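You operate a simulated robot arm through the tools that you are given. There is no shell and no other tool. Be economical: measure what you need, move in short steps, check, and stop when the job is done.

Carry out the task below with a simulated robot arm. There is one attempt and no reset: what you move stays moved.

Task
Put the yellow marker on the trial run card. Then put the black collar on the top of the steel table away on the draining board. Then open the top left drawer, put the binder clip in the inside of the top left drawer, then shut the drawer. Do these in the order given.
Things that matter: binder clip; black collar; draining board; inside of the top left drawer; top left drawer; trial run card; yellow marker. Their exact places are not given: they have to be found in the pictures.

Only the result counts: the job must be done as asked and must still hold three seconds after the hand-in. Knocking over, shifting, dropping, spilling or breaking anything else fails it.

Robot
A 6-joint arm with a fingered hand on a trunk, on a base that drives. Base frame: it is fixed to the floor where the robot stands at the start and does not move with it; the origin is under the middle of the robot, x ahead of it, y to its left, z up; the surface under the hand at the start is at about z = 820. Lengths are in mm, angles in degrees, forces in N, time in s.
With the tool pointing down near the work surface it reaches from about 420 to 920 mm from the robot's upright axis, wherever it stands. Its first joint turns from -166.0 to 166.0 degrees. Places, roughly: binder clip [-5250, -750, 1000]; draining board [-5300, -4000, 900]; inside of the top left drawer [-2100, 1300, 700]; top left drawer [-2100, 1200, 700]; trial run card [-250, 1500, 1000]. Payload 5 kg.
The TCP is the grasp point between the finger pads, 43 mm short of the fingertips. In the tool frame z runs along the fingers and y along their closing line. Largest opening 144 mm; the body of the gripper starts 50 mm behind the TCP. The gripper is a hand of 5 fingers: y runs from the thumb to the fingers, the wrist lies at [-21, -133, -233] in the tool frame.
Orientation is that of the tool frame in the base frame, as [roll, pitch, yaw] about the fixed x, y, z axes, in that order (R = Rz(yaw) Ry(pitch) Rx(roll)). With the fingers straight down and the wrist toward the robot, the tool's x, y and z point along [0, 1, 0], [1, 0, 0] and [0, 0, -1] of the base frame.

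Tools
- The arm moves only by the tool move_arm. Its argument "deltas" is text: rows parted by semicolons, each of 6 numbers parted by spaces: the shift along the tool's x, y, z in units of 100 mm (1.0 is 100 mm), then the turn, a rotation vector about the tool's x, y, z in units of 120 degrees (1.0 is 120 degrees). In form: dx dy dz rx ry rz; .... A call has 1 to 20 rows; each row is the pose to reach, as a shift and turn from the pose commanded when the call began, along the tool's axes at that moment. A call with a number of a shift or a turn outside -1 to 1 is refused whole. Rows are played at 5 a second. More than 50 mm and 8.6 degrees between two rows, and nothing of the call is played. A pose out of reach is approached as far as the arm can. The call stops where the force on the tool passes 40 N (or 10 N more than at its start, if that is more) or the arm is blocked; 0.2 s more then pass. In this call time passes only in rows, and 0.2 s behind the last. It gives the time, the measured TCP pose, the force on the tool (base axes), the opening and the grip force at its end, in the units of the frame above (readings bear some noise), with the torque about the TCP (base axes, N m) and any sound that the robot's microphone picked up.
- Cameras (640 x 400 px; columns grow to the right, rows downward): "scene" is now at [17.7, 136.1, 1425.5]; the picture's right is [-0.43, -0.90, 0.00], its down [-0.48, 0.23, -0.85] and it looks along [0.76, -0.36, -0.53] (base axes); focal length 285 px, centre (320, 200). "wrist" rides on the gripper at [86, -109, -168] in the tool frame; the picture's right is [-0.80, 0.28, -0.53], its down [-0.54, -0.73, 0.42] and it looks along [-0.27, 0.63, 0.73] (tool axes); focal length 275 px, centre (320, 200).
- get_image(camera): a new picture of that camera. No time passes.
- slide_trunk(by): slides the trunk up (or, below 0, down) by that many mm; the arm and the scene camera ride with it, the base frame stays. It gives what a move gives, with no picture.
- drive_base(legs): drives the robot by 1 to 6 legs, each [ahead, left, turn to the left] in mm, mm and degrees, along the robot's own axes; the way and the turn of a leg run together, so that a leg with both is an arc; at most 1500 mm and 180 degrees a leg. The arm and the cameras ride along, it lands a little off, and it stops where it bumps. It gives what a move gives.
- set_fingers(index, middle, ring, little, thumb_bend, thumb_turn): sets how far each is bent, from 0 (flat) to 100 (curled in); at 30 the hand is open as for a grip, at 70 the pads meet at the TCP. One left out holds its place. A second passes; each finger stops where it meets its share of the squeeze, and holds until it gets a number again. It is the only way to open and close the hand. It gives what a move gives, with no picture; readings hold the bend of each and the force on index, middle, ring, little, thumb and palm. thumb_turn goes from beside the hand (0) to across from the fingers (100), as for a grip.
- aim_head(pan, tilt): turns the head with the scene camera to pan (to the left, within 155 degrees either way) and tilt (down, from -29 to 69), counted from straight ahead of the robot. It gives what a move gives.
- measure_at(camera, pixels): for up to 12 pixels [column, row] of the newest picture of that camera ("zoom" is the newest enlarged one), the place [x, y, z] in the base frame of the surface seen there, good to about 2 mm, but the place of the scene camera against the robot may be out by one fixed shift of up to 25 mm in any direction. No time passes.
- enlarge(camera, box): a new picture of the part [left, top, right, bottom] of that camera's present view, enlarged. No time passes.
- close_job(): hands the job in; it is judged then, once.

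Keep the steps short. Do not move on a guess: measure, check each grasp and each placing, and mend mistakes. In all there are 110 turns and 78 pictures (those below and enlarged ones count). Leave the gripper open and the arm clear of the work at the hand-in unless told otherwise, and finish with a single line.

The tools are called as name(argument=value, ...) on one line, values as JSON. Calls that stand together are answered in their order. move_arm: Moves the arm, as the interface text tells. Its arguments: {"type":"object","properties":{"deltas":{"type":"string"}},"required":["deltas"]} The other tools are called the same way: slide_trunk (by) slides the trunk up or down; set_fingers (index, middle, ring, little, thumb_bend, thumb_turn) moves the fingers one by one; drive_base (legs) drives the base; aim_head (pan, tilt) turns the head that bears the scene camera; get_image (camera) takes a picture; measure_at (camera, pixels) gives the place of the surface under pixels of a picture; enlarge (camera, box) takes an enlarged picture of a part of a camera's view; close_job () hands the job in.

At the start:

```text
time: 0.0
tcp_pos: [393.7, -226.9, 1105.4]
tcp_rot: [179.9, 0.0, 90.0]
contact_force: [-0.5, -0.3, 0.3]
torque: [0.0, -0.01, 0.02]
opening: 143.7
grip_force: 0.1
shape: jaw
bend: [30.0, 30.0, 30.0, 30.0, 30.0, 98.0]
finger forces: [0.0, 0.0, 0.0, 0.0, 0.0, 0.0]
trunk travel left (down, up): [-325.0, 265.0]
robot x, y, heading: [-1.1, 1.0, 0.1]
head pan, tilt: [-25.5, 32.2]
```

scene: 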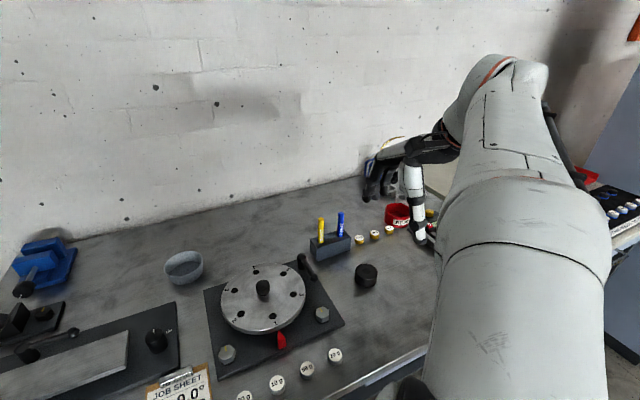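
wrist: 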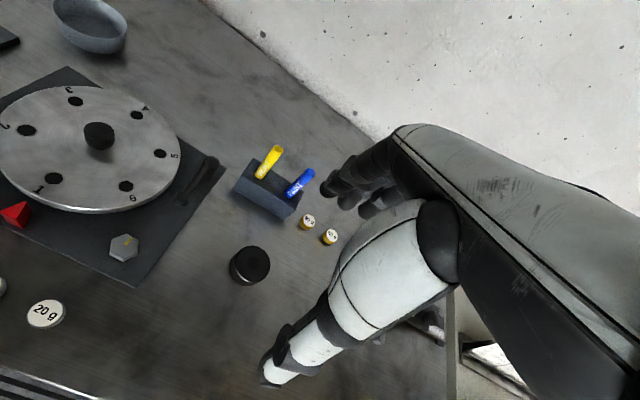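

I see the yellow marker (321,228) upright in a block, next to a blue one, and a black ring-like object (366,275). I'll enlarge and measure them.

enlarge(camera="scene", box=[280, 190, 440, 300])

measure_at(camera="scene", pixels=[[321, 219], [320, 235], [340, 215], [366, 268], [366, 284], [330, 246], [312, 240], [350, 238], [345, 280]])

measure_at(camera="wrist", pixels=[[278, 150], [265, 173], [308, 173], [256, 262], [240, 190], [285, 212], [220, 230]])

```text
3.64 times, centred on (360, 245) of scene
```

zoom: 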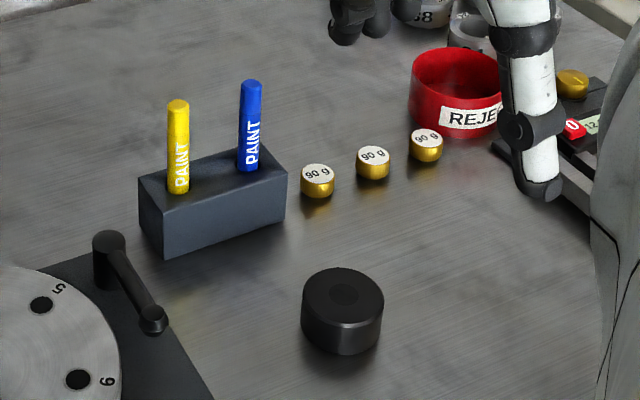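

```text
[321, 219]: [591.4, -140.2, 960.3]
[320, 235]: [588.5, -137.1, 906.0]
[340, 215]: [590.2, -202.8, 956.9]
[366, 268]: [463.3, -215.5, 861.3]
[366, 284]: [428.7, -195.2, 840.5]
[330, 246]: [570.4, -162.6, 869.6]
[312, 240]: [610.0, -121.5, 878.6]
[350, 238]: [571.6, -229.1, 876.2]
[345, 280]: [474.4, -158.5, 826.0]
```

```text
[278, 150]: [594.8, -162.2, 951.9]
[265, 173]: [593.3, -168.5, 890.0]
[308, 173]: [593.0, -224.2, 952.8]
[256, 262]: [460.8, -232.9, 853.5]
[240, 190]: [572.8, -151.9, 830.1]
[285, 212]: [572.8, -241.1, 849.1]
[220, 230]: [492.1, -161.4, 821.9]
```

Wrist and scene agree up to a fixed shift (about 20 mm in y). Next I check the layout of the fingers in the wrist picture and look toward the card.

enlarge(camera="wrist", box=[220, 140, 460, 390])

measure_at(camera="wrist", pixels=[[327, 186], [350, 199], [372, 207], [265, 375], [330, 340], [270, 165], [247, 250], [250, 264], [262, 283]])

aim_head(pan=90, tilt=25)

get_image(camera="scene")

```text
1.60 times, centred on (340, 265) of wrist
```

zoom: 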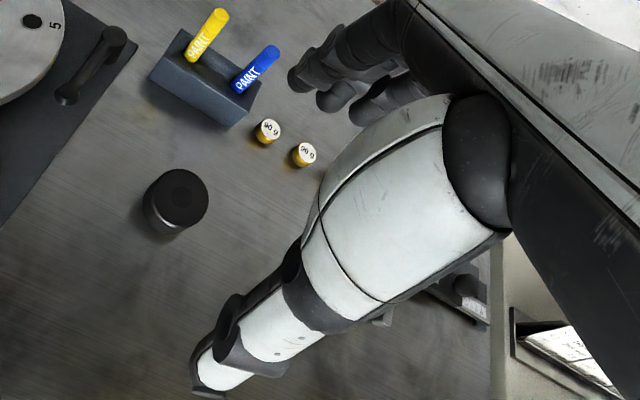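

```text
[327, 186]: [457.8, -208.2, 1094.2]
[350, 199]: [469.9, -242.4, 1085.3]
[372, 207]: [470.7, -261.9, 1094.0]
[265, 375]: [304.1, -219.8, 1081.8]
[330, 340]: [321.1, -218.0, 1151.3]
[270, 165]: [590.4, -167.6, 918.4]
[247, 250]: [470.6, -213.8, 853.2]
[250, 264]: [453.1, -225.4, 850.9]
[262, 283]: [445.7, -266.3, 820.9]
```

```text
time: 1.9
tcp_pos: [395.8, -227.0, 1104.4]
tcp_rot: [-180.0, 0.0, 90.0]
contact_force: [0.0, -0.2, -0.9]
torque: [0.0, 0.02, 0.0]
opening: 143.6
grip_force: 0.0
shape: jaw
bend: [30.0, 30.0, 30.0, 30.0, 30.0, 98.0]
finger forces: [0.0, 0.0, 0.1, 0.0, 0.1, 0.0]
trunk travel left (down, up): [-325.0, 265.0]
robot x, y, heading: [-1.3, -4.9, -0.1]
head pan, tilt: [90.0, 25.0]
```

```text
73 pictures are left
```

scene: 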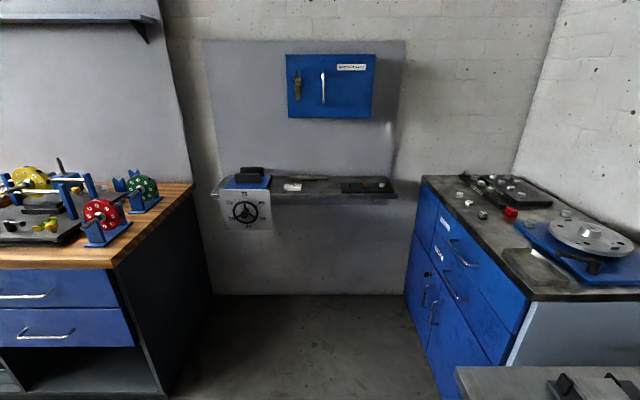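

The shelf ahead (at ~(292,187)) holds a white card. I enlarge it and measure.

enlarge(camera="scene", box=[200, 150, 410, 240])

measure_at(camera="scene", pixels=[[292, 187], [285, 190], [300, 189], [285, 184], [301, 183], [320, 190], [320, 198], [320, 178], [230, 190], [392, 190], [300, 280]])

enlarge(camera="scene", box=[0, 150, 200, 350])

```text
3.05 times, centred on (305, 195) of scene
```

zoom: 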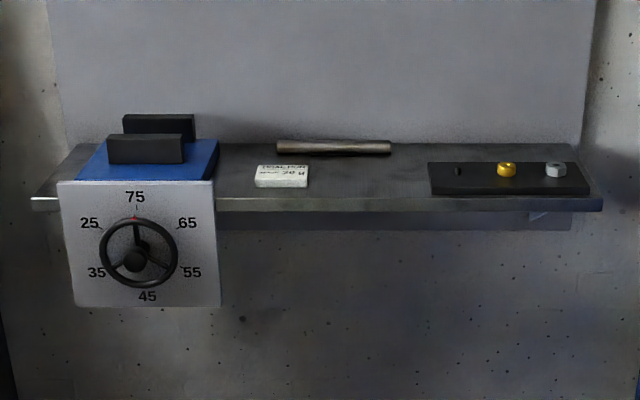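

```text
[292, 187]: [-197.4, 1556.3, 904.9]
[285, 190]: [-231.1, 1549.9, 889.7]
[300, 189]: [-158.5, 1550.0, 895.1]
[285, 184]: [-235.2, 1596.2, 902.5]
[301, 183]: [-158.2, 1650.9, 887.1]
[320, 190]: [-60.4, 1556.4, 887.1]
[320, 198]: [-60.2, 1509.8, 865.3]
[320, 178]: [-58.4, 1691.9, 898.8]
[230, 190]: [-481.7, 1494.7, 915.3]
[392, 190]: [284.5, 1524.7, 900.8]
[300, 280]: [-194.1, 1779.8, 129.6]
```

```text
2.00 times, centred on (100, 250) of scene
```

zoom: 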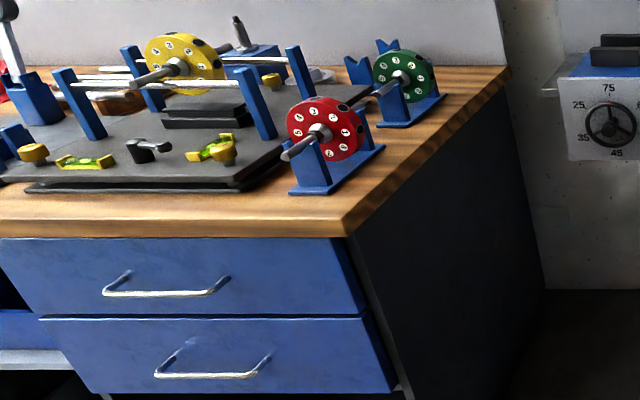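

The card is a small white block at about (-197,1560) on the shelf. First the marker: I move the hand above it (target TCP x 593, y -155) at the present height, in two calls.

move_arm(deltas="0.24 0.33 0 0 0 0;0.48 0.66 0 0 0 0;0.72 0.98 0 0 0 0")

move_arm(deltas="0 0.33 0 0 0 0;0 0.66 0 0 0 0;0 0.99 0 0 0 0;0 0.99 0 0 0 0")

get_image(camera="wrist")

```text
time: 2.7
tcp_pos: [491.9, -153.8, 1105.2]
tcp_rot: [-180.0, 0.0, 90.0]
contact_force: [0.0, -1.1, 0.4]
torque: [0.02, -0.05, -0.02]
opening: 143.6
grip_force: 0.0
shape: jaw
bend: [30.0, 30.0, 30.0, 30.0, 30.0, 98.0]
finger forces: [0.0, 0.0, 0.0, 0.1, 0.0, 0.0]
trunk travel left (down, up): [-325.0, 265.0]
robot x, y, heading: [1.7, -1.4, 0.0]
head pan, tilt: [90.0, 25.0]
```

```text
time: 3.7
tcp_pos: [591.7, -155.6, 1103.7]
tcp_rot: [-180.0, -0.1, 90.0]
contact_force: [-0.1, -0.9, -0.2]
torque: [-0.01, 0.01, -0.03]
opening: 144.0
grip_force: 0.0
shape: jaw
bend: [30.0, 30.0, 30.0, 30.0, 30.0, 98.0]
finger forces: [0.0, 0.1, 0.0, 0.0, 0.0, 0.0]
trunk travel left (down, up): [-325.0, 265.0]
robot x, y, heading: [-0.1, 0.5, 0.1]
head pan, tilt: [90.0, 25.0]
```

```text
70 pictures are left
```

wrist: 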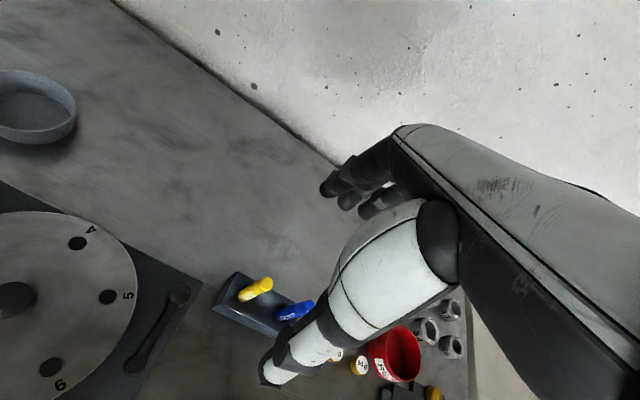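

The marker is now in view at (258,288); I measure it and the block from here.

measure_at(camera="wrist", pixels=[[269, 282], [246, 295], [258, 288], [308, 304], [232, 295], [272, 300], [240, 276], [282, 312], [325, 187], [265, 375]])

```text
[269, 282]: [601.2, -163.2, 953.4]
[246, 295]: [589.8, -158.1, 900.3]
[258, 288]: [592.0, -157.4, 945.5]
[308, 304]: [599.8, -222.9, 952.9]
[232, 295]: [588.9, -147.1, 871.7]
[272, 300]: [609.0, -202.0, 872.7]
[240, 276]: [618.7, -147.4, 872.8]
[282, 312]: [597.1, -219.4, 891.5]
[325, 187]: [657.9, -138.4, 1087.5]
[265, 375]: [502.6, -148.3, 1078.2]
```

Block top is z 872, marker axis about (597,-165). I lower to z ~923 in two calls.

move_arm(deltas="0 0.02 0.4 0 0 0;0 0.04 0.8 0 0 0;0 0.05 1.0 0 0 0")

move_arm(deltas="0 0 0.3 0 0 0;0 0 0.6 0 0 0;0 0 0.81 0 0 0;0 0 0.81 0 0 0")

get_image(camera="wrist")

```text
time: 4.5
tcp_pos: [599.0, -155.7, 1003.5]
tcp_rot: [180.0, 0.0, 90.0]
contact_force: [0.2, 0.0, 0.7]
torque: [-0.02, -0.02, -0.01]
opening: 143.6
grip_force: 0.1
shape: jaw
bend: [30.0, 30.0, 30.0, 30.0, 30.0, 98.0]
finger forces: [0.0, 0.1, 0.0, 0.1, 0.1, 0.0]
trunk travel left (down, up): [-325.0, 265.0]
robot x, y, heading: [-0.7, 2.0, -0.2]
head pan, tilt: [90.0, 25.0]
```

```text
time: 5.5
tcp_pos: [597.2, -156.7, 922.4]
tcp_rot: [180.0, 0.0, 89.9]
contact_force: [-0.6, 0.1, 0.3]
torque: [0.0, -0.01, 0.01]
opening: 143.9
grip_force: 0.1
shape: jaw
bend: [30.0, 30.0, 30.0, 30.0, 30.0, 98.0]
finger forces: [0.0, 0.0, 0.1, 0.0, 0.0, 0.0]
trunk travel left (down, up): [-325.0, 265.0]
robot x, y, heading: [1.4, -1.3, 0.0]
head pan, tilt: [90.0, 25.0]
```

```text
69 pictures are left
```

wrist: 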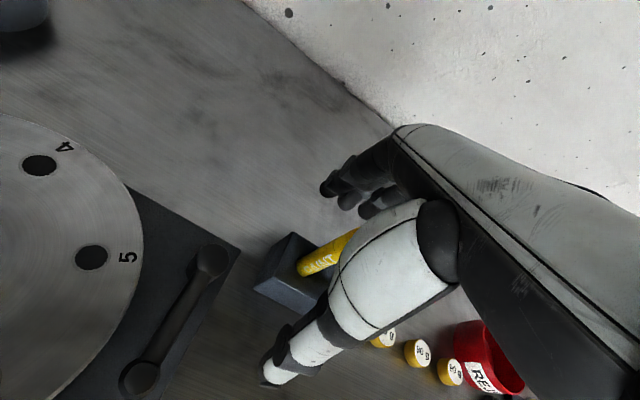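

The yellow marker stands between thumb and fingers. I close thumb, index, middle and ring; the little finger stays open, away from the blue one.

set_fingers(index=72, middle=72, ring=72, thumb_bend=72)

get_image(camera="wrist")

```text
time: 6.5
tcp_pos: [596.5, -156.9, 922.2]
tcp_rot: [-180.0, 0.0, 90.0]
contact_force: [0.8, -0.6, -0.7]
torque: [-0.02, -0.07, 0.02]
opening: 5.7
grip_force: 6.2
shape: fingers
bend: [72.0, 71.0, 72.0, 30.0, 70.0, 97.0]
finger forces: [3.0, 4.7, 0.0, 0.1, 5.0, 0.0]
trunk travel left (down, up): [-325.0, 265.0]
robot x, y, heading: [1.0, -0.2, -0.0]
head pan, tilt: [90.0, 25.0]
```

```text
68 pictures are left
```

wrist: 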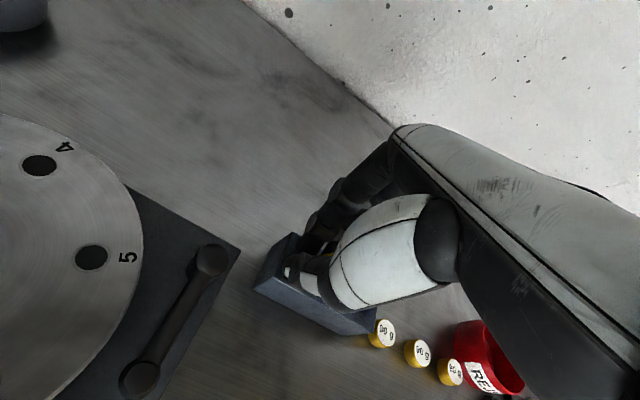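

Opening reads only 5.7 mm, thinner than the marker looks; I check closely.

enlarge(camera="wrist", box=[260, 180, 400, 320])

aim_head(pan=-15, tilt=35)

get_image(camera="scene")

```text
2.86 times, centred on (330, 250) of wrist
```

zoom: 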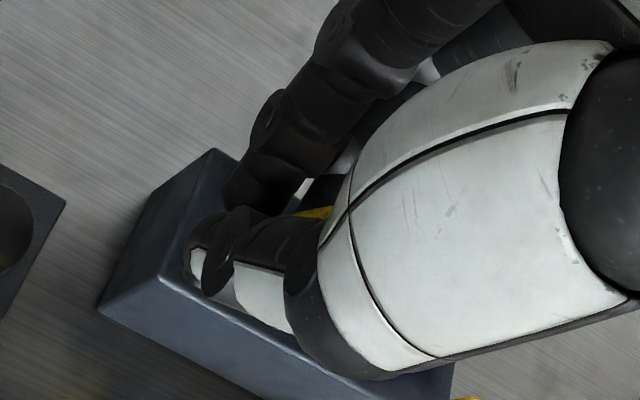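

```text
time: 8.4
tcp_pos: [596.3, -157.5, 923.1]
tcp_rot: [-180.0, 0.0, 90.0]
contact_force: [1.4, -0.1, 0.7]
torque: [-0.03, -0.06, -0.01]
opening: 5.6
grip_force: 6.5
shape: fingers
bend: [72.0, 71.0, 72.0, 30.0, 70.0, 97.0]
finger forces: [3.0, 4.9, 0.0, 0.0, 4.8, 0.1]
trunk travel left (down, up): [-325.0, 265.0]
robot x, y, heading: [-1.5, 1.1, -0.2]
head pan, tilt: [-15.0, 35.0]
```

```text
66 pictures are left
```

scene: 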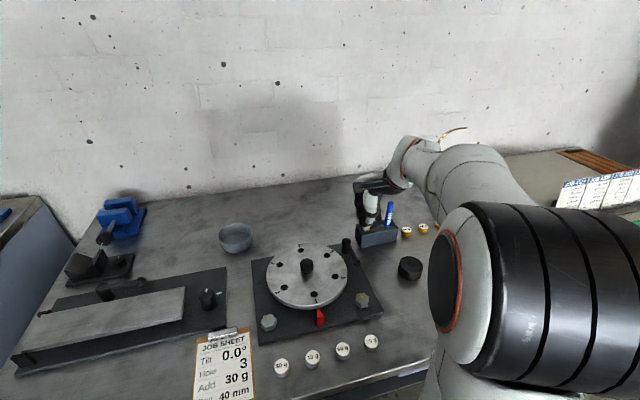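

enlarge(camera="scene", box=[340, 165, 420, 255])

```text
4.44 times, centred on (380, 210) of scene
```

zoom: 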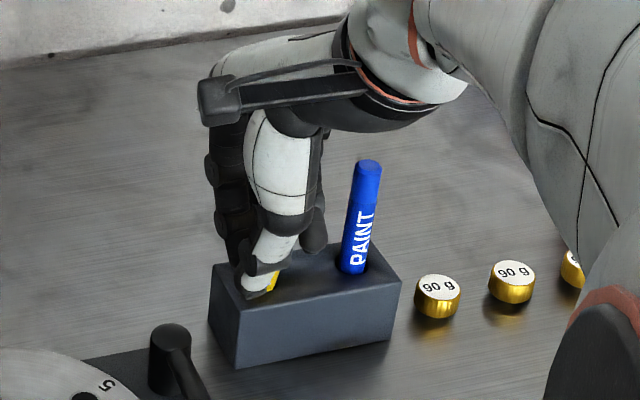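

The marker sits just beside the thumb (toward -y), not pinched. I open and shift 17 mm toward -y, so it falls between thumb and index/middle.

set_fingers(index=30, middle=30, ring=30, thumb_bend=30)

move_arm(deltas="-0.08 0 0 0 0 0;-0.17 0 0 0 0 0;-0.17 0 0 0 0 0")

enlarge(camera="scene", box=[340, 165, 420, 255])

```text
time: 9.4
tcp_pos: [596.9, -157.2, 922.4]
tcp_rot: [179.9, 0.0, 90.0]
contact_force: [0.5, 0.6, 0.0]
torque: [-0.04, -0.02, 0.02]
opening: 149.0
grip_force: 0.0
shape: fingers
bend: [30.0, 30.0, 30.0, 30.0, 30.0, 97.0]
finger forces: [0.0, 0.1, 0.1, 0.1, 0.0, 0.0]
trunk travel left (down, up): [-325.0, 265.0]
robot x, y, heading: [-0.0, -3.1, 0.2]
head pan, tilt: [-15.0, 35.0]
```

```text
time: 10.2
tcp_pos: [596.8, -172.7, 924.3]
tcp_rot: [180.0, 0.1, 90.0]
contact_force: [-0.1, -0.5, 0.2]
torque: [0.02, -0.02, -0.01]
opening: 149.2
grip_force: 0.2
shape: fingers
bend: [30.0, 30.0, 30.0, 30.0, 30.0, 97.0]
finger forces: [0.0, 0.0, 0.0, 0.0, 0.1, 0.0]
trunk travel left (down, up): [-325.0, 265.0]
robot x, y, heading: [0.5, -0.5, 0.1]
head pan, tilt: [-15.0, 35.0]
```

```text
4.44 times, centred on (380, 210) of scene
```

zoom: 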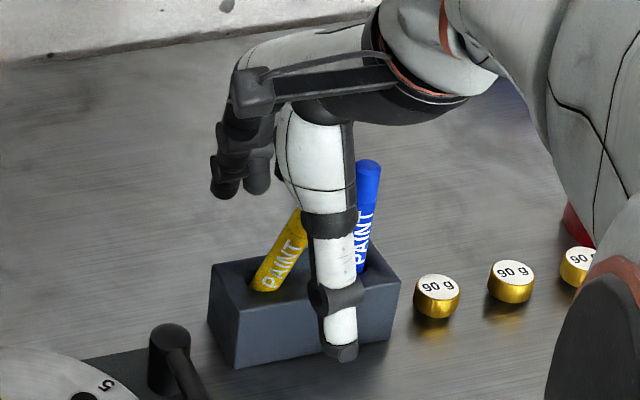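

The marker now leans in its hole. I look from the wrist and measure it.

enlarge(camera="wrist", box=[220, 160, 420, 360])

measure_at(camera="zoom", pixels=[[250, 330], [300, 270], [330, 240]])

get_image(camera="scene")

measure_at(camera="scene", pixels=[[374, 228], [376, 222], [375, 216], [388, 205]])

```text
2.00 times, centred on (320, 260) of wrist
```

zoom: 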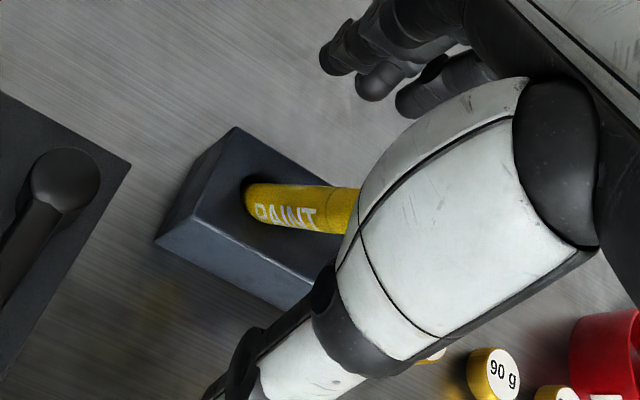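

```text
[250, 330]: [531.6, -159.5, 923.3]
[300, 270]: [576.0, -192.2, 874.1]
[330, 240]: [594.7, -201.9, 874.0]
```

```text
62 pictures are left
```

scene: 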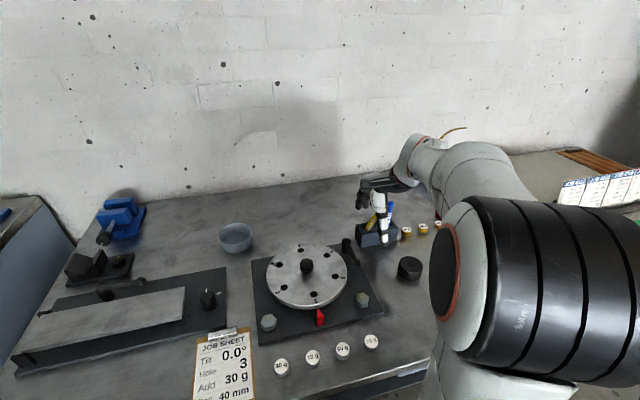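

```text
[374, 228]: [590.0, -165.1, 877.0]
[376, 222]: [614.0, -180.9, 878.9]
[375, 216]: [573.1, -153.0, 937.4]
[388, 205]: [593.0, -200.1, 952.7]
```

measure_at(camera="zoom", pixels=[[265, 200], [262, 190], [300, 192], [300, 205], [345, 195], [345, 215]])

measure_at(camera="wrist", pixels=[[285, 260], [305, 258], [325, 262], [275, 257]])

```text
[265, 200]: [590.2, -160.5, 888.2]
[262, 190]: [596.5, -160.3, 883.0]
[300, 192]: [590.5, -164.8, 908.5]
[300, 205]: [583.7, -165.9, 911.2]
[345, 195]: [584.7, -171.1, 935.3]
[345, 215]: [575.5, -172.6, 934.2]
```

```text
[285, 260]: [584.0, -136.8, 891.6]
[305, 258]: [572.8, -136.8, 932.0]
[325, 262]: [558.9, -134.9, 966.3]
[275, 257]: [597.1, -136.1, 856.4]
```

The marker leans about 15-20°; at TCP height its axis is near (587,-176). I shift the hand another 11 mm toward -y and 6 mm back, then close thumb, index and middle.

move_arm(deltas="-0.05 -0.03 0 0 0 0;-0.11 -0.06 0 0 0 0;-0.11 -0.06 0 0 0 0")

set_fingers(index=72, middle=72, thumb_bend=72)

enlarge(camera="scene", box=[340, 165, 420, 255])

enlarge(camera="wrist", box=[220, 160, 420, 360])

```text
time: 11.0
tcp_pos: [590.7, -184.3, 924.3]
tcp_rot: [180.0, 0.1, 90.0]
contact_force: [-1.1, 0.0, 0.0]
torque: [0.01, 0.01, 0.01]
opening: 149.2
grip_force: 0.1
shape: fingers
bend: [30.0, 30.0, 30.0, 30.0, 30.0, 97.0]
finger forces: [0.0, 0.0, 0.0, 0.1, 0.0, 0.0]
trunk travel left (down, up): [-325.0, 265.0]
robot x, y, heading: [-2.0, -3.1, 0.1]
head pan, tilt: [-15.0, 35.0]
```

```text
time: 12.0
tcp_pos: [589.7, -183.2, 924.2]
tcp_rot: [-180.0, 0.1, 89.9]
contact_force: [2.7, -1.2, 0.5]
torque: [-0.02, -0.15, -0.04]
opening: 15.9
grip_force: 6.0
shape: fingers
bend: [65.0, 72.0, 30.0, 30.0, 69.0, 97.0]
finger forces: [7.3, 0.1, 0.0, 0.1, 5.0, 0.0]
trunk travel left (down, up): [-325.0, 265.0]
robot x, y, heading: [-2.8, 0.7, 0.2]
head pan, tilt: [-15.0, 35.0]
```

```text
4.44 times, centred on (380, 210) of scene
```

zoom: 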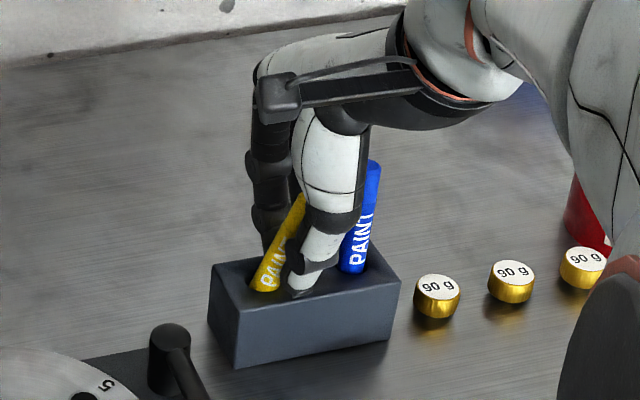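

```text
2.00 times, centred on (320, 260) of wrist
```

zoom: 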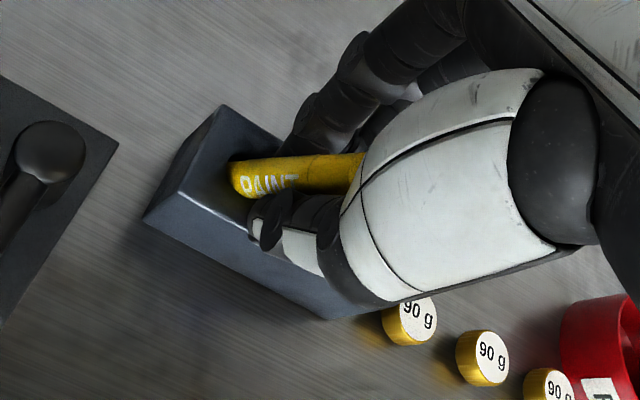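

The marker is pinched (opening 15.9) but only at the index edge. I open, shift 8 mm toward +y and close again for a centred grip.

set_fingers(index=35, middle=35, thumb_bend=35)

move_arm(deltas="0.08 0.0 0 0 0 0;0.08 0 0 0 0 0")

set_fingers(index=72, middle=72, thumb_bend=72)

enlarge(camera="wrist", box=[220, 160, 420, 360])

```text
time: 13.0
tcp_pos: [589.5, -183.5, 922.3]
tcp_rot: [-180.0, 0.0, 90.0]
contact_force: [-0.3, -0.2, 0.2]
torque: [0.0, -0.04, 0.01]
opening: 132.0
grip_force: 0.0
shape: fingers
bend: [35.0, 35.0, 30.0, 30.0, 35.0, 97.0]
finger forces: [0.0, 0.0, 0.0, 0.0, 0.0, 0.0]
trunk travel left (down, up): [-325.0, 265.0]
robot x, y, heading: [-0.9, 0.4, -0.1]
head pan, tilt: [-15.0, 35.0]
```

```text
time: 13.6
tcp_pos: [590.2, -175.3, 924.5]
tcp_rot: [180.0, 0.0, 90.0]
contact_force: [-0.3, -0.2, 0.0]
torque: [0.0, 0.0, 0.01]
opening: 131.6
grip_force: 0.0
shape: fingers
bend: [35.0, 35.0, 30.0, 30.0, 35.0, 97.0]
finger forces: [0.0, 0.0, 0.0, 0.0, 0.0, 0.0]
trunk travel left (down, up): [-325.0, 265.0]
robot x, y, heading: [3.0, -1.6, 0.2]
head pan, tilt: [-15.0, 35.0]
```

```text
time: 14.6
tcp_pos: [590.7, -176.0, 924.0]
tcp_rot: [-180.0, -0.1, 90.0]
contact_force: [2.7, 0.0, -0.2]
torque: [-0.03, -0.12, -0.04]
opening: 19.6
grip_force: 7.4
shape: fingers
bend: [65.0, 72.0, 30.0, 30.0, 69.0, 97.0]
finger forces: [8.7, 0.0, 0.0, 0.0, 5.7, 0.0]
trunk travel left (down, up): [-325.0, 265.0]
robot x, y, heading: [1.2, 0.9, 0.1]
head pan, tilt: [-15.0, 35.0]
```

```text
2.00 times, centred on (320, 260) of wrist
```

zoom: 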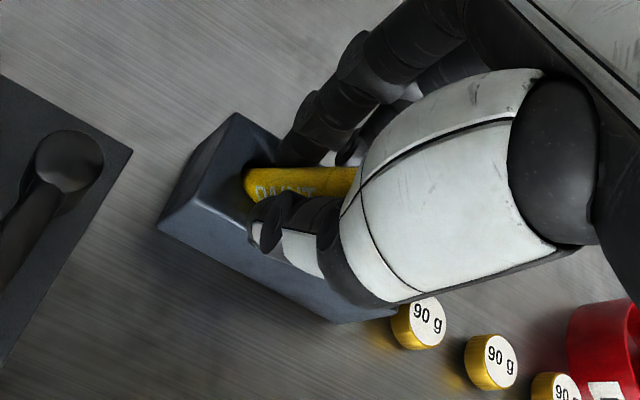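

Now the marker lies well between index and thumb. I lift 40 mm slowly and check.

move_arm(deltas="0 0 -0.1 0 0 0;0 0 -0.2 0 0 0;0 0 -0.3 0 0 0;0 0 -0.4 0 0 0;0 0 -0.4 0 0 0")

get_image(camera="wrist")

```text
time: 15.8
tcp_pos: [590.1, -177.0, 964.8]
tcp_rot: [-179.9, 0.1, 90.1]
contact_force: [-0.4, -0.3, 0.8]
torque: [0.0, -0.02, 0.03]
opening: 19.2
grip_force: 6.6
shape: fingers
bend: [65.0, 72.0, 30.0, 30.0, 69.0, 97.0]
finger forces: [6.4, 0.0, 0.1, 0.1, 6.5, 0.1]
trunk travel left (down, up): [-325.0, 265.0]
robot x, y, heading: [4.0, 1.1, -0.1]
head pan, tilt: [-15.0, 35.0]
```

```text
58 pictures are left
```

wrist: 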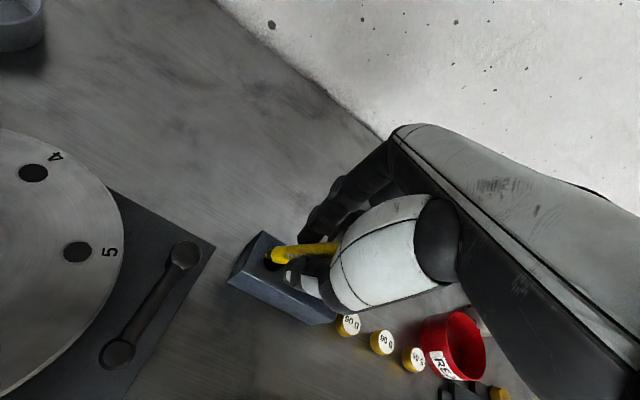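

The marker rises with the hand. I lift on to z ~1140 and look at it.

move_arm(deltas="0 0 -0.25 0 0 0;0 0 -0.5 0 0 0;0 0 -0.75 0 0 0;0 0 -0.98 0 0 0")

move_arm(deltas="0 0 -0.25 0 0 0;0 0 -0.5 0 0 0;0 0 -0.75 0 0 0;0 0 -0.75 0 0 0")

get_image(camera="scene")

enlarge(camera="wrist", box=[220, 180, 420, 340])

```text
time: 16.8
tcp_pos: [589.8, -174.3, 1063.0]
tcp_rot: [180.0, 0.0, 90.0]
contact_force: [0.0, -0.1, -0.5]
torque: [0.01, 0.02, 0.01]
opening: 19.0
grip_force: 6.1
shape: fingers
bend: [65.0, 72.0, 30.0, 30.0, 69.0, 97.0]
finger forces: [6.3, 0.0, 0.0, 0.0, 6.4, 0.0]
trunk travel left (down, up): [-325.0, 265.0]
robot x, y, heading: [-3.6, -2.2, -0.2]
head pan, tilt: [-15.0, 35.0]
```

```text
time: 17.8
tcp_pos: [589.6, -173.7, 1138.3]
tcp_rot: [180.0, -0.1, 90.0]
contact_force: [0.2, 0.4, 0.5]
torque: [0.0, 0.01, 0.04]
opening: 19.2
grip_force: 6.6
shape: fingers
bend: [65.0, 72.0, 30.0, 30.0, 69.0, 97.0]
finger forces: [6.4, 0.0, 0.0, 0.0, 6.5, 0.0]
trunk travel left (down, up): [-325.0, 265.0]
robot x, y, heading: [-0.1, 2.4, -0.1]
head pan, tilt: [-15.0, 35.0]
```

```text
57 pictures are left
```

scene: 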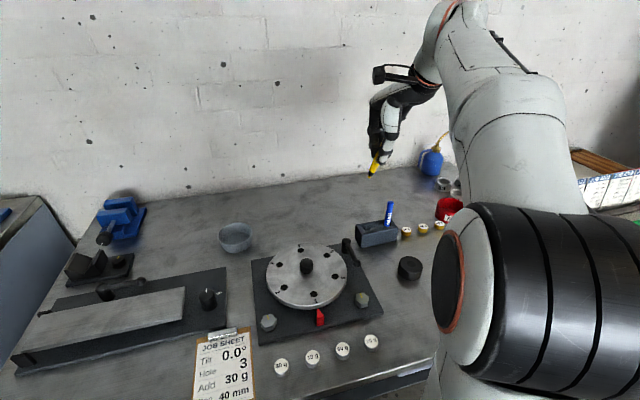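

```text
2.50 times, centred on (320, 260) of wrist
```

zoom: 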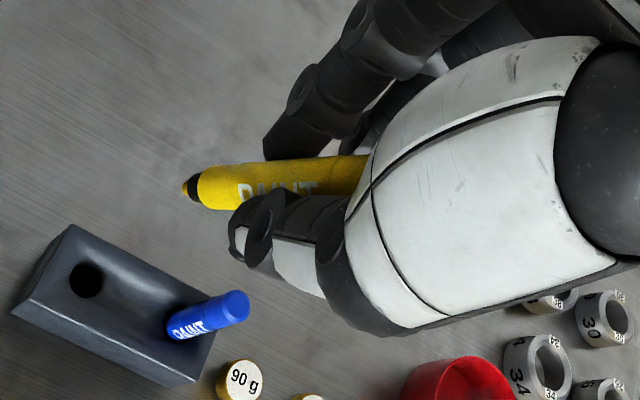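

The marker is held firmly. I draw the arm back to x ~ 450 for driving, and turn the head left to survey the way.

move_arm(deltas="0 -0.33 0 0 0 0;0 -0.66 0 0 0 0;0 -0.98 0 0 0 0;0 -0.98 0 0 0 0")

move_arm(deltas="0 -0.33 -0.1 0 0 0;0 -0.6 -0.2 0 0 0;0 -0.7 -0.4 0 0 0")

aim_head(pan=90, tilt=45)

get_image(camera="scene")

measure_at(camera="scene", pixels=[[320, 250], [320, 350], [150, 300], [500, 300], [420, 150], [500, 220], [150, 150], [60, 200], [420, 250], [200, 300]])

```text
time: 18.8
tcp_pos: [491.5, -176.0, 1139.0]
tcp_rot: [180.0, 0.0, 90.0]
contact_force: [-0.2, -0.7, -0.8]
torque: [-0.02, -0.05, -0.05]
opening: 19.2
grip_force: 6.2
shape: fingers
bend: [65.0, 72.0, 30.0, 30.0, 69.0, 97.0]
finger forces: [6.4, 0.0, 0.1, 0.1, 6.4, 0.0]
trunk travel left (down, up): [-325.0, 265.0]
robot x, y, heading: [-1.1, -0.3, 0.3]
head pan, tilt: [-15.0, 35.0]
```

```text
time: 19.6
tcp_pos: [422.5, -174.2, 1179.6]
tcp_rot: [-179.9, 0.0, 90.0]
contact_force: [-0.7, -0.3, -0.1]
torque: [0.0, -0.02, -0.02]
opening: 19.1
grip_force: 6.6
shape: fingers
bend: [65.0, 72.0, 30.0, 30.0, 69.0, 97.0]
finger forces: [6.3, 0.0, 0.0, 0.1, 6.5, 0.0]
trunk travel left (down, up): [-325.0, 265.0]
robot x, y, heading: [-2.7, 2.6, -0.3]
head pan, tilt: [-15.0, 35.0]
```

```text
time: 21.4
tcp_pos: [421.9, -174.3, 1178.8]
tcp_rot: [-180.0, 0.1, 90.0]
contact_force: [0.3, 0.1, 0.3]
torque: [-0.02, 0.0, -0.03]
opening: 19.0
grip_force: 6.9
shape: fingers
bend: [65.0, 72.0, 30.0, 30.0, 69.0, 97.0]
finger forces: [6.3, 0.0, 0.0, 0.0, 6.4, 0.0]
trunk travel left (down, up): [-325.0, 265.0]
robot x, y, heading: [-0.1, -4.2, 0.3]
head pan, tilt: [90.0, 45.0]
```

```text
55 pictures are left
```

scene: 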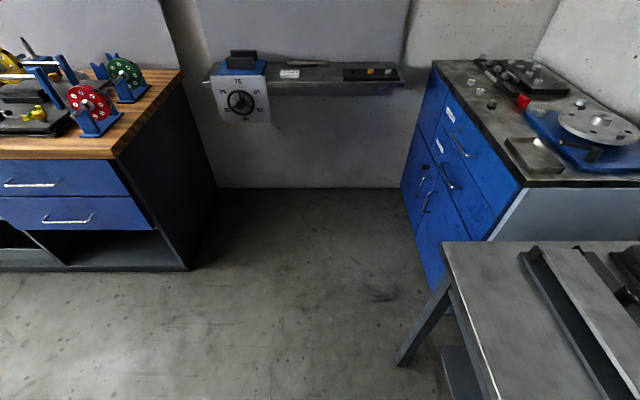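

```text
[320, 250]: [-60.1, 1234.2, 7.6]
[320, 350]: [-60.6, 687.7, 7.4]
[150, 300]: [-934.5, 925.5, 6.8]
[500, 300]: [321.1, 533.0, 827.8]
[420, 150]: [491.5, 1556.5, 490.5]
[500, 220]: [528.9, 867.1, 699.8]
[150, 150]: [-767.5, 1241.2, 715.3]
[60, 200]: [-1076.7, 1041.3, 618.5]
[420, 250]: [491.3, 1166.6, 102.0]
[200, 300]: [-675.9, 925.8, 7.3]
```

The way is clear: gap between desk (x<-720) and cabinet (x>490). I back up 150, turn left 90°, and drive 850 ahead toward the shelf.

drive_base(legs=[[-150, 0, 0], [0, 0, 90], [850, 0, 0]])

aim_head(pan=10, tilt=40)

get_image(camera="scene")

get_image(camera="wrist")

```text
time: 30.5
tcp_pos: [129.1, 1245.6, 1178.2]
tcp_rot: [-179.9, -0.1, 174.4]
contact_force: [0.1, -0.2, -0.4]
torque: [0.01, -0.02, 0.02]
opening: 18.7
grip_force: 6.7
shape: fingers
bend: [65.0, 72.0, 30.0, 30.0, 69.0, 97.0]
finger forces: [6.1, 0.0, 0.1, 0.0, 6.2, 0.0]
trunk travel left (down, up): [-325.0, 265.0]
robot x, y, heading: [-86.4, 843.0, 84.4]
head pan, tilt: [90.0, 45.0]
```

```text
time: 32.1
tcp_pos: [129.5, 1243.8, 1178.2]
tcp_rot: [180.0, 0.0, 174.4]
contact_force: [0.3, 0.8, -0.1]
torque: [0.05, 0.0, 0.02]
opening: 18.5
grip_force: 6.6
shape: fingers
bend: [65.0, 72.0, 30.0, 30.0, 69.0, 97.0]
finger forces: [6.1, 0.0, 0.0, 0.0, 6.1, 0.0]
trunk travel left (down, up): [-325.0, 265.0]
robot x, y, heading: [-85.4, 838.3, 84.4]
head pan, tilt: [10.0, 40.0]
```

```text
54 pictures are left
```

scene: 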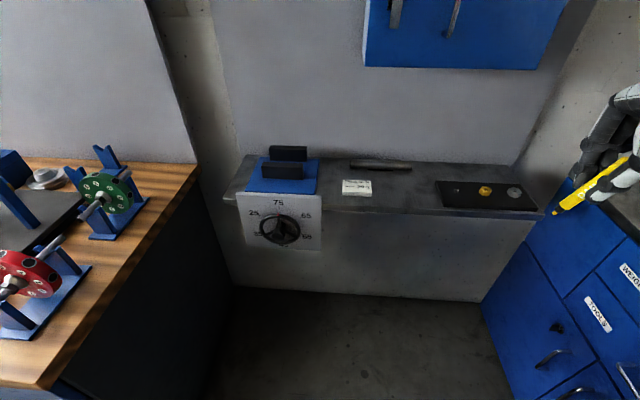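

```text
53 pictures are left
```

wrist: 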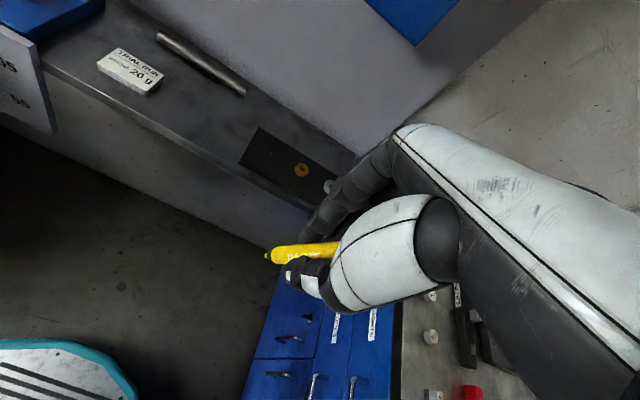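

The card ("TRIAL RUN ... 20 g") is a small block at (130,72) in the wrist view. I enlarge and measure it.

enlarge(camera="wrist", box=[80, 20, 260, 120])

measure_at(camera="wrist", pixels=[[120, 50], [98, 66], [145, 92], [160, 74], [130, 70], [90, 80], [175, 80], [160, 36], [243, 92], [60, 65], [120, 80], [265, 253]])

measure_at(camera="scene", pixels=[[342, 181], [372, 181], [342, 194], [372, 195], [357, 188], [357, 200], [555, 212], [587, 190]])

```text
3.56 times, centred on (170, 70) of wrist
```

zoom: 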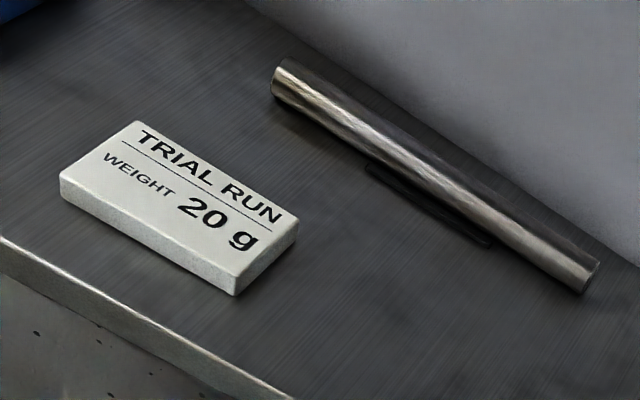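

```text
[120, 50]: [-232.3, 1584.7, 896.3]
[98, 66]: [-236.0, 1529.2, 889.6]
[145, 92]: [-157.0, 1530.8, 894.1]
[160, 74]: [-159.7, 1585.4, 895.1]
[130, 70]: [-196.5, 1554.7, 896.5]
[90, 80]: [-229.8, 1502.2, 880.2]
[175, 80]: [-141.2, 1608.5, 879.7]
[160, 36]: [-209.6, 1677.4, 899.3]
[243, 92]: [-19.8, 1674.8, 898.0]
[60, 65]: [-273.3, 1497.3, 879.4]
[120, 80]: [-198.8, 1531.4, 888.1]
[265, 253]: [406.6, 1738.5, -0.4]
```

```text
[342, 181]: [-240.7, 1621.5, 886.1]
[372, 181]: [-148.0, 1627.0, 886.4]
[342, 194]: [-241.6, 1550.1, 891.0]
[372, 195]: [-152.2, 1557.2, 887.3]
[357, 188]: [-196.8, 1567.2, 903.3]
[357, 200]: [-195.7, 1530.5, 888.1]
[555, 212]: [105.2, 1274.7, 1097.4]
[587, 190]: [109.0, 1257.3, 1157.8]
```

Card top: centre (-196,1557), z 896, about 80×57 mm. To lay the marker down, I turn the hand to point horizontally toward +Y with the index side down (-120° about the tool's 1,1,1 axis), after curling ring and little out of the way.

set_fingers(ring=72, little=72)

move_arm(deltas="0 0 0 -0.0385 -0.0385 -0.0385;0 0 0 -0.077 -0.077 -0.077;0 0 0 -0.1155 -0.1155 -0.1155;0 0 0 -0.154 -0.154 -0.154;0 0 0 -0.1925 -0.1925 -0.1925;0 0 0 -0.231 -0.231 -0.231;0 0 0 -0.2695 -0.2695 -0.2695;0 0 0 -0.308 -0.308 -0.308;0 0 0 -0.3465 -0.3465 -0.3465;0 0 0 -0.385 -0.385 -0.385;0 0 0 -0.4235 -0.4235 -0.4235;0 0 0 -0.462 -0.462 -0.462;0 0 0 -0.5005 -0.5005 -0.5005;0 0 0 -0.539 -0.539 -0.539;0 0 0 -0.577 -0.577 -0.577;0 0 0 -0.577 -0.577 -0.577")

aim_head(pan=-10, tilt=35)

get_image(camera="scene")

get_image(camera="wrist")

```text
time: 33.1
tcp_pos: [129.4, 1244.8, 1178.4]
tcp_rot: [-179.9, -0.1, 174.4]
contact_force: [0.6, 0.6, -0.3]
torque: [0.02, 0.01, 0.04]
opening: 18.8
grip_force: 6.1
shape: fingers
bend: [65.0, 72.0, 72.0, 72.0, 69.0, 97.0]
finger forces: [6.1, 0.0, 0.1, 0.0, 6.0, 0.1]
trunk travel left (down, up): [-325.0, 265.0]
robot x, y, heading: [-84.7, 844.8, 84.3]
head pan, tilt: [10.0, 40.0]
```

```text
time: 34.5
tcp_pos: [154.4, 1265.0, 1124.4]
tcp_rot: [159.8, 24.8, -161.5]
contact_force: [0.4, 1.0, 0.4]
torque: [-0.01, -0.01, 0.0]
opening: 19.0
grip_force: 6.1
shape: fingers
bend: [65.0, 72.0, 72.0, 72.0, 69.0, 97.0]
finger forces: [6.1, 0.0, 0.0, 0.0, 6.2, 0.0]
trunk travel left (down, up): [-325.0, 265.0]
robot x, y, heading: [-84.1, 837.0, 84.3]
head pan, tilt: [10.0, 40.0]
stopped in row 7: the arm was blocked; the commanded pose is now the measured one
```

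```text
time: 35.4
tcp_pos: [154.6, 1265.1, 1124.5]
tcp_rot: [159.9, 24.9, -161.5]
contact_force: [0.5, 0.3, -0.8]
torque: [-0.02, -0.02, -0.05]
opening: 18.9
grip_force: 6.3
shape: fingers
bend: [65.0, 72.0, 72.0, 72.0, 69.0, 97.0]
finger forces: [6.1, 0.0, 0.0, 0.0, 6.2, 0.0]
trunk travel left (down, up): [-325.0, 265.0]
robot x, y, heading: [-84.8, 839.4, 84.6]
head pan, tilt: [-10.0, 35.0]
```

```text
51 pictures are left
```

scene: 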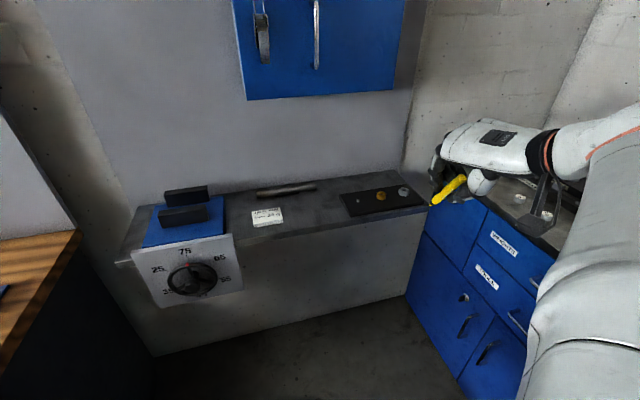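

```text
50 pictures are left
```

wrist: 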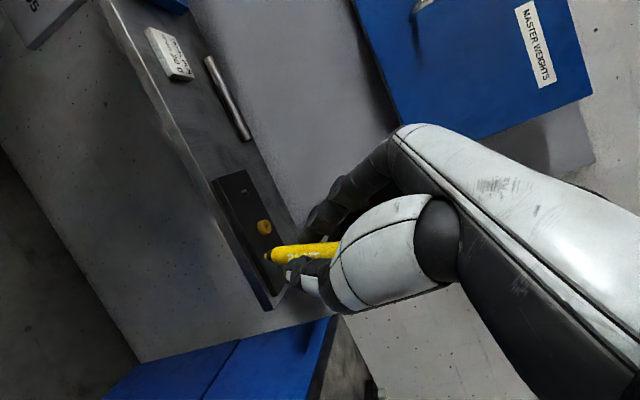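

Turning was blocked near the robot. I first move the hand farther out, over the shelf near the card, in four equal short calls, then retry.

move_arm(deltas="0.18 0.28 0.01 0 0 0;0.36 0.56 0.03 0 0 0;0.545 0.845 0.04 0 0 0")

move_arm(deltas="0.18 0.28 0.01 0 0 0;0.36 0.56 0.03 0 0 0;0.545 0.845 0.04 0 0 0")

move_arm(deltas="0.18 0.28 0.01 0 0 0;0.36 0.56 0.03 0 0 0;0.545 0.845 0.04 0 0 0")

move_arm(deltas="0.18 0.28 0.01 0 0 0;0.36 0.56 0.03 0 0 0;0.545 0.845 0.04 0 0 0;0.545 0.845 0.04 0 0 0")

get_image(camera="scene")

```text
time: 36.4
tcp_pos: [55.7, 1333.4, 1102.6]
tcp_rot: [161.4, 22.6, -158.4]
contact_force: [-0.4, -0.5, 0.7]
torque: [-0.03, -0.04, -0.02]
opening: 18.5
grip_force: 6.8
shape: fingers
bend: [65.0, 72.0, 72.0, 72.0, 69.0, 97.0]
finger forces: [6.5, 0.0, 0.0, 0.0, 6.5, 0.0]
trunk travel left (down, up): [-325.0, 265.0]
robot x, y, heading: [-86.0, 843.2, 84.2]
head pan, tilt: [-10.0, 35.0]
stopped in row 3: the arm was blocked; the commanded pose is now the measured one
```

```text
time: 37.1
tcp_pos: [-25.9, 1389.4, 1102.0]
tcp_rot: [161.4, 22.6, -158.5]
contact_force: [-0.5, -0.1, -1.1]
torque: [0.02, 0.01, -0.01]
opening: 18.4
grip_force: 6.3
shape: fingers
bend: [65.0, 72.0, 72.0, 72.0, 69.0, 97.0]
finger forces: [6.4, 0.1, 0.0, 0.0, 6.5, 0.0]
trunk travel left (down, up): [-325.0, 265.0]
robot x, y, heading: [-84.3, 841.8, 84.4]
head pan, tilt: [-10.0, 35.0]
```

```text
time: 38.0
tcp_pos: [-112.6, 1442.1, 1102.3]
tcp_rot: [161.4, 22.7, -158.6]
contact_force: [0.5, -0.3, 0.3]
torque: [0.01, 0.01, 0.05]
opening: 18.5
grip_force: 6.3
shape: fingers
bend: [65.0, 72.0, 72.0, 72.0, 69.0, 97.0]
finger forces: [6.2, 0.0, 0.1, 0.0, 6.4, 0.1]
trunk travel left (down, up): [-325.0, 265.0]
robot x, y, heading: [-86.3, 839.2, 84.5]
head pan, tilt: [-10.0, 35.0]
```

```text
time: 39.0
tcp_pos: [-199.2, 1496.3, 1103.0]
tcp_rot: [161.5, 22.6, -158.5]
contact_force: [-0.6, -0.4, -0.4]
torque: [0.03, 0.0, -0.02]
opening: 18.5
grip_force: 6.1
shape: fingers
bend: [65.0, 72.0, 72.0, 72.0, 69.0, 97.0]
finger forces: [6.3, 0.1, 0.0, 0.1, 6.4, 0.0]
trunk travel left (down, up): [-325.0, 265.0]
robot x, y, heading: [-84.8, 839.8, 84.1]
head pan, tilt: [-10.0, 35.0]
```

```text
49 pictures are left
```

scene: 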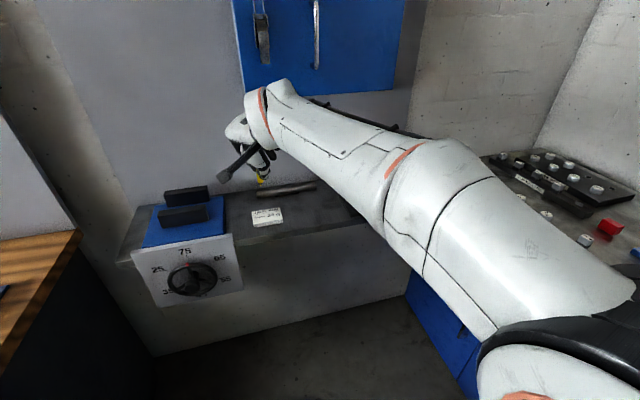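

The hand is near the card. I retry the remaining turn (82° about tool (-.53,-.61,-.58)).

move_arm(deltas="0 0 0 -0.0366 -0.0419 -0.0398;0 0 0 -0.0732 -0.0838 -0.0796;0 0 0 -0.1098 -0.1257 -0.1194;0 0 0 -0.1464 -0.1676 -0.1592;0 0 0 -0.183 -0.2095 -0.199;0 0 0 -0.2196 -0.2514 -0.2388;0 0 0 -0.2562 -0.2933 -0.2786;0 0 0 -0.2928 -0.3352 -0.3184;0 0 0 -0.3294 -0.3771 -0.3582;0 0 0 -0.366 -0.419 -0.398;0 0 0 -0.366 -0.419 -0.398")

get_image(camera="scene")

get_image(camera="wrist")

```text
time: 41.4
tcp_pos: [-243.8, 1459.7, 1231.5]
tcp_rot: [-172.6, 82.0, -86.7]
contact_force: [0.0, -0.9, -0.9]
torque: [0.0, -0.01, 0.0]
opening: 18.6
grip_force: 5.9
shape: fingers
bend: [65.0, 72.0, 72.0, 72.0, 69.0, 97.0]
finger forces: [6.3, 0.0, 0.0, 0.0, 6.2, 0.1]
out of reach, approached as far as the arm can: row 5, 6, 7, 8, 9, 10, 11
trunk travel left (down, up): [-325.0, 265.0]
robot x, y, heading: [-84.5, 840.2, 84.5]
head pan, tilt: [-10.0, 35.0]
```

```text
48 pictures are left
```

scene: 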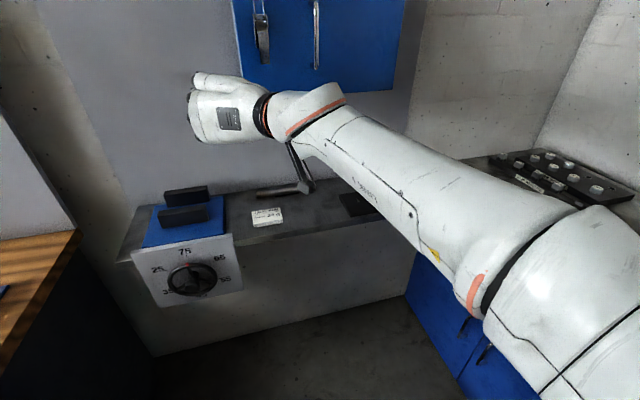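

```text
47 pictures are left
```

wrist: 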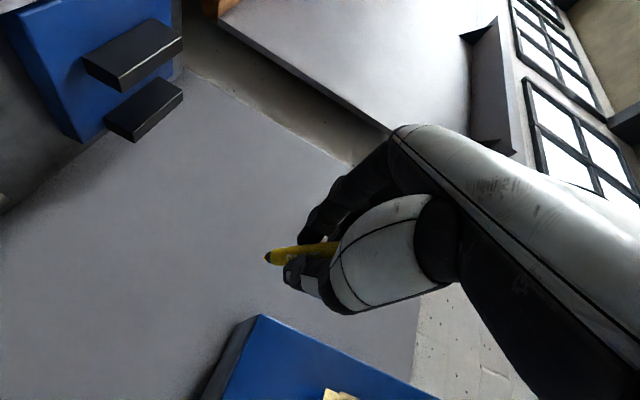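

The hand points almost level (8° down) toward +Y, but sits high (z 1231). The trunk has 325 mm of downward travel, so I lower the trunk 160 mm and measure.

slide_trunk(by=-160)

aim_head(pan=10, tilt=30)

get_image(camera="scene")

get_image(camera="wrist")

```text
time: 43.2
tcp_pos: [-246.1, 1459.6, 1071.6]
tcp_rot: [-172.7, 82.0, -87.1]
contact_force: [0.0, 0.0, -0.8]
torque: [-0.03, -0.01, 0.01]
opening: 18.3
grip_force: 6.6
shape: fingers
bend: [65.0, 72.0, 72.0, 72.0, 69.0, 97.0]
finger forces: [6.2, 0.0, 0.0, 0.0, 6.3, 0.0]
trunk travel left (down, up): [-165.0, 425.0]
robot x, y, heading: [-85.3, 841.4, 84.4]
head pan, tilt: [-10.0, 35.0]
```

```text
time: 44.0
tcp_pos: [-243.8, 1458.6, 1070.2]
tcp_rot: [-172.8, 82.0, -87.1]
contact_force: [0.6, -0.6, 0.2]
torque: [-0.04, 0.04, -0.02]
opening: 18.3
grip_force: 5.9
shape: fingers
bend: [65.0, 72.0, 72.0, 72.0, 69.0, 97.0]
finger forces: [6.2, 0.0, 0.1, 0.1, 6.2, 0.0]
trunk travel left (down, up): [-165.0, 425.0]
robot x, y, heading: [-86.4, 841.6, 84.2]
head pan, tilt: [10.0, 30.0]
```

```text
46 pictures are left
```

scene: 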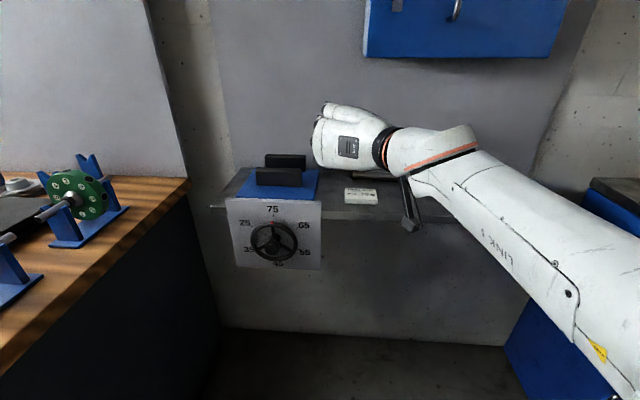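

```text
45 pictures are left
```

wrist: 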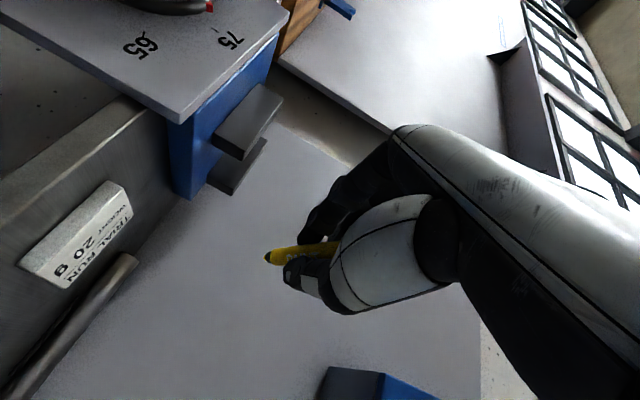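

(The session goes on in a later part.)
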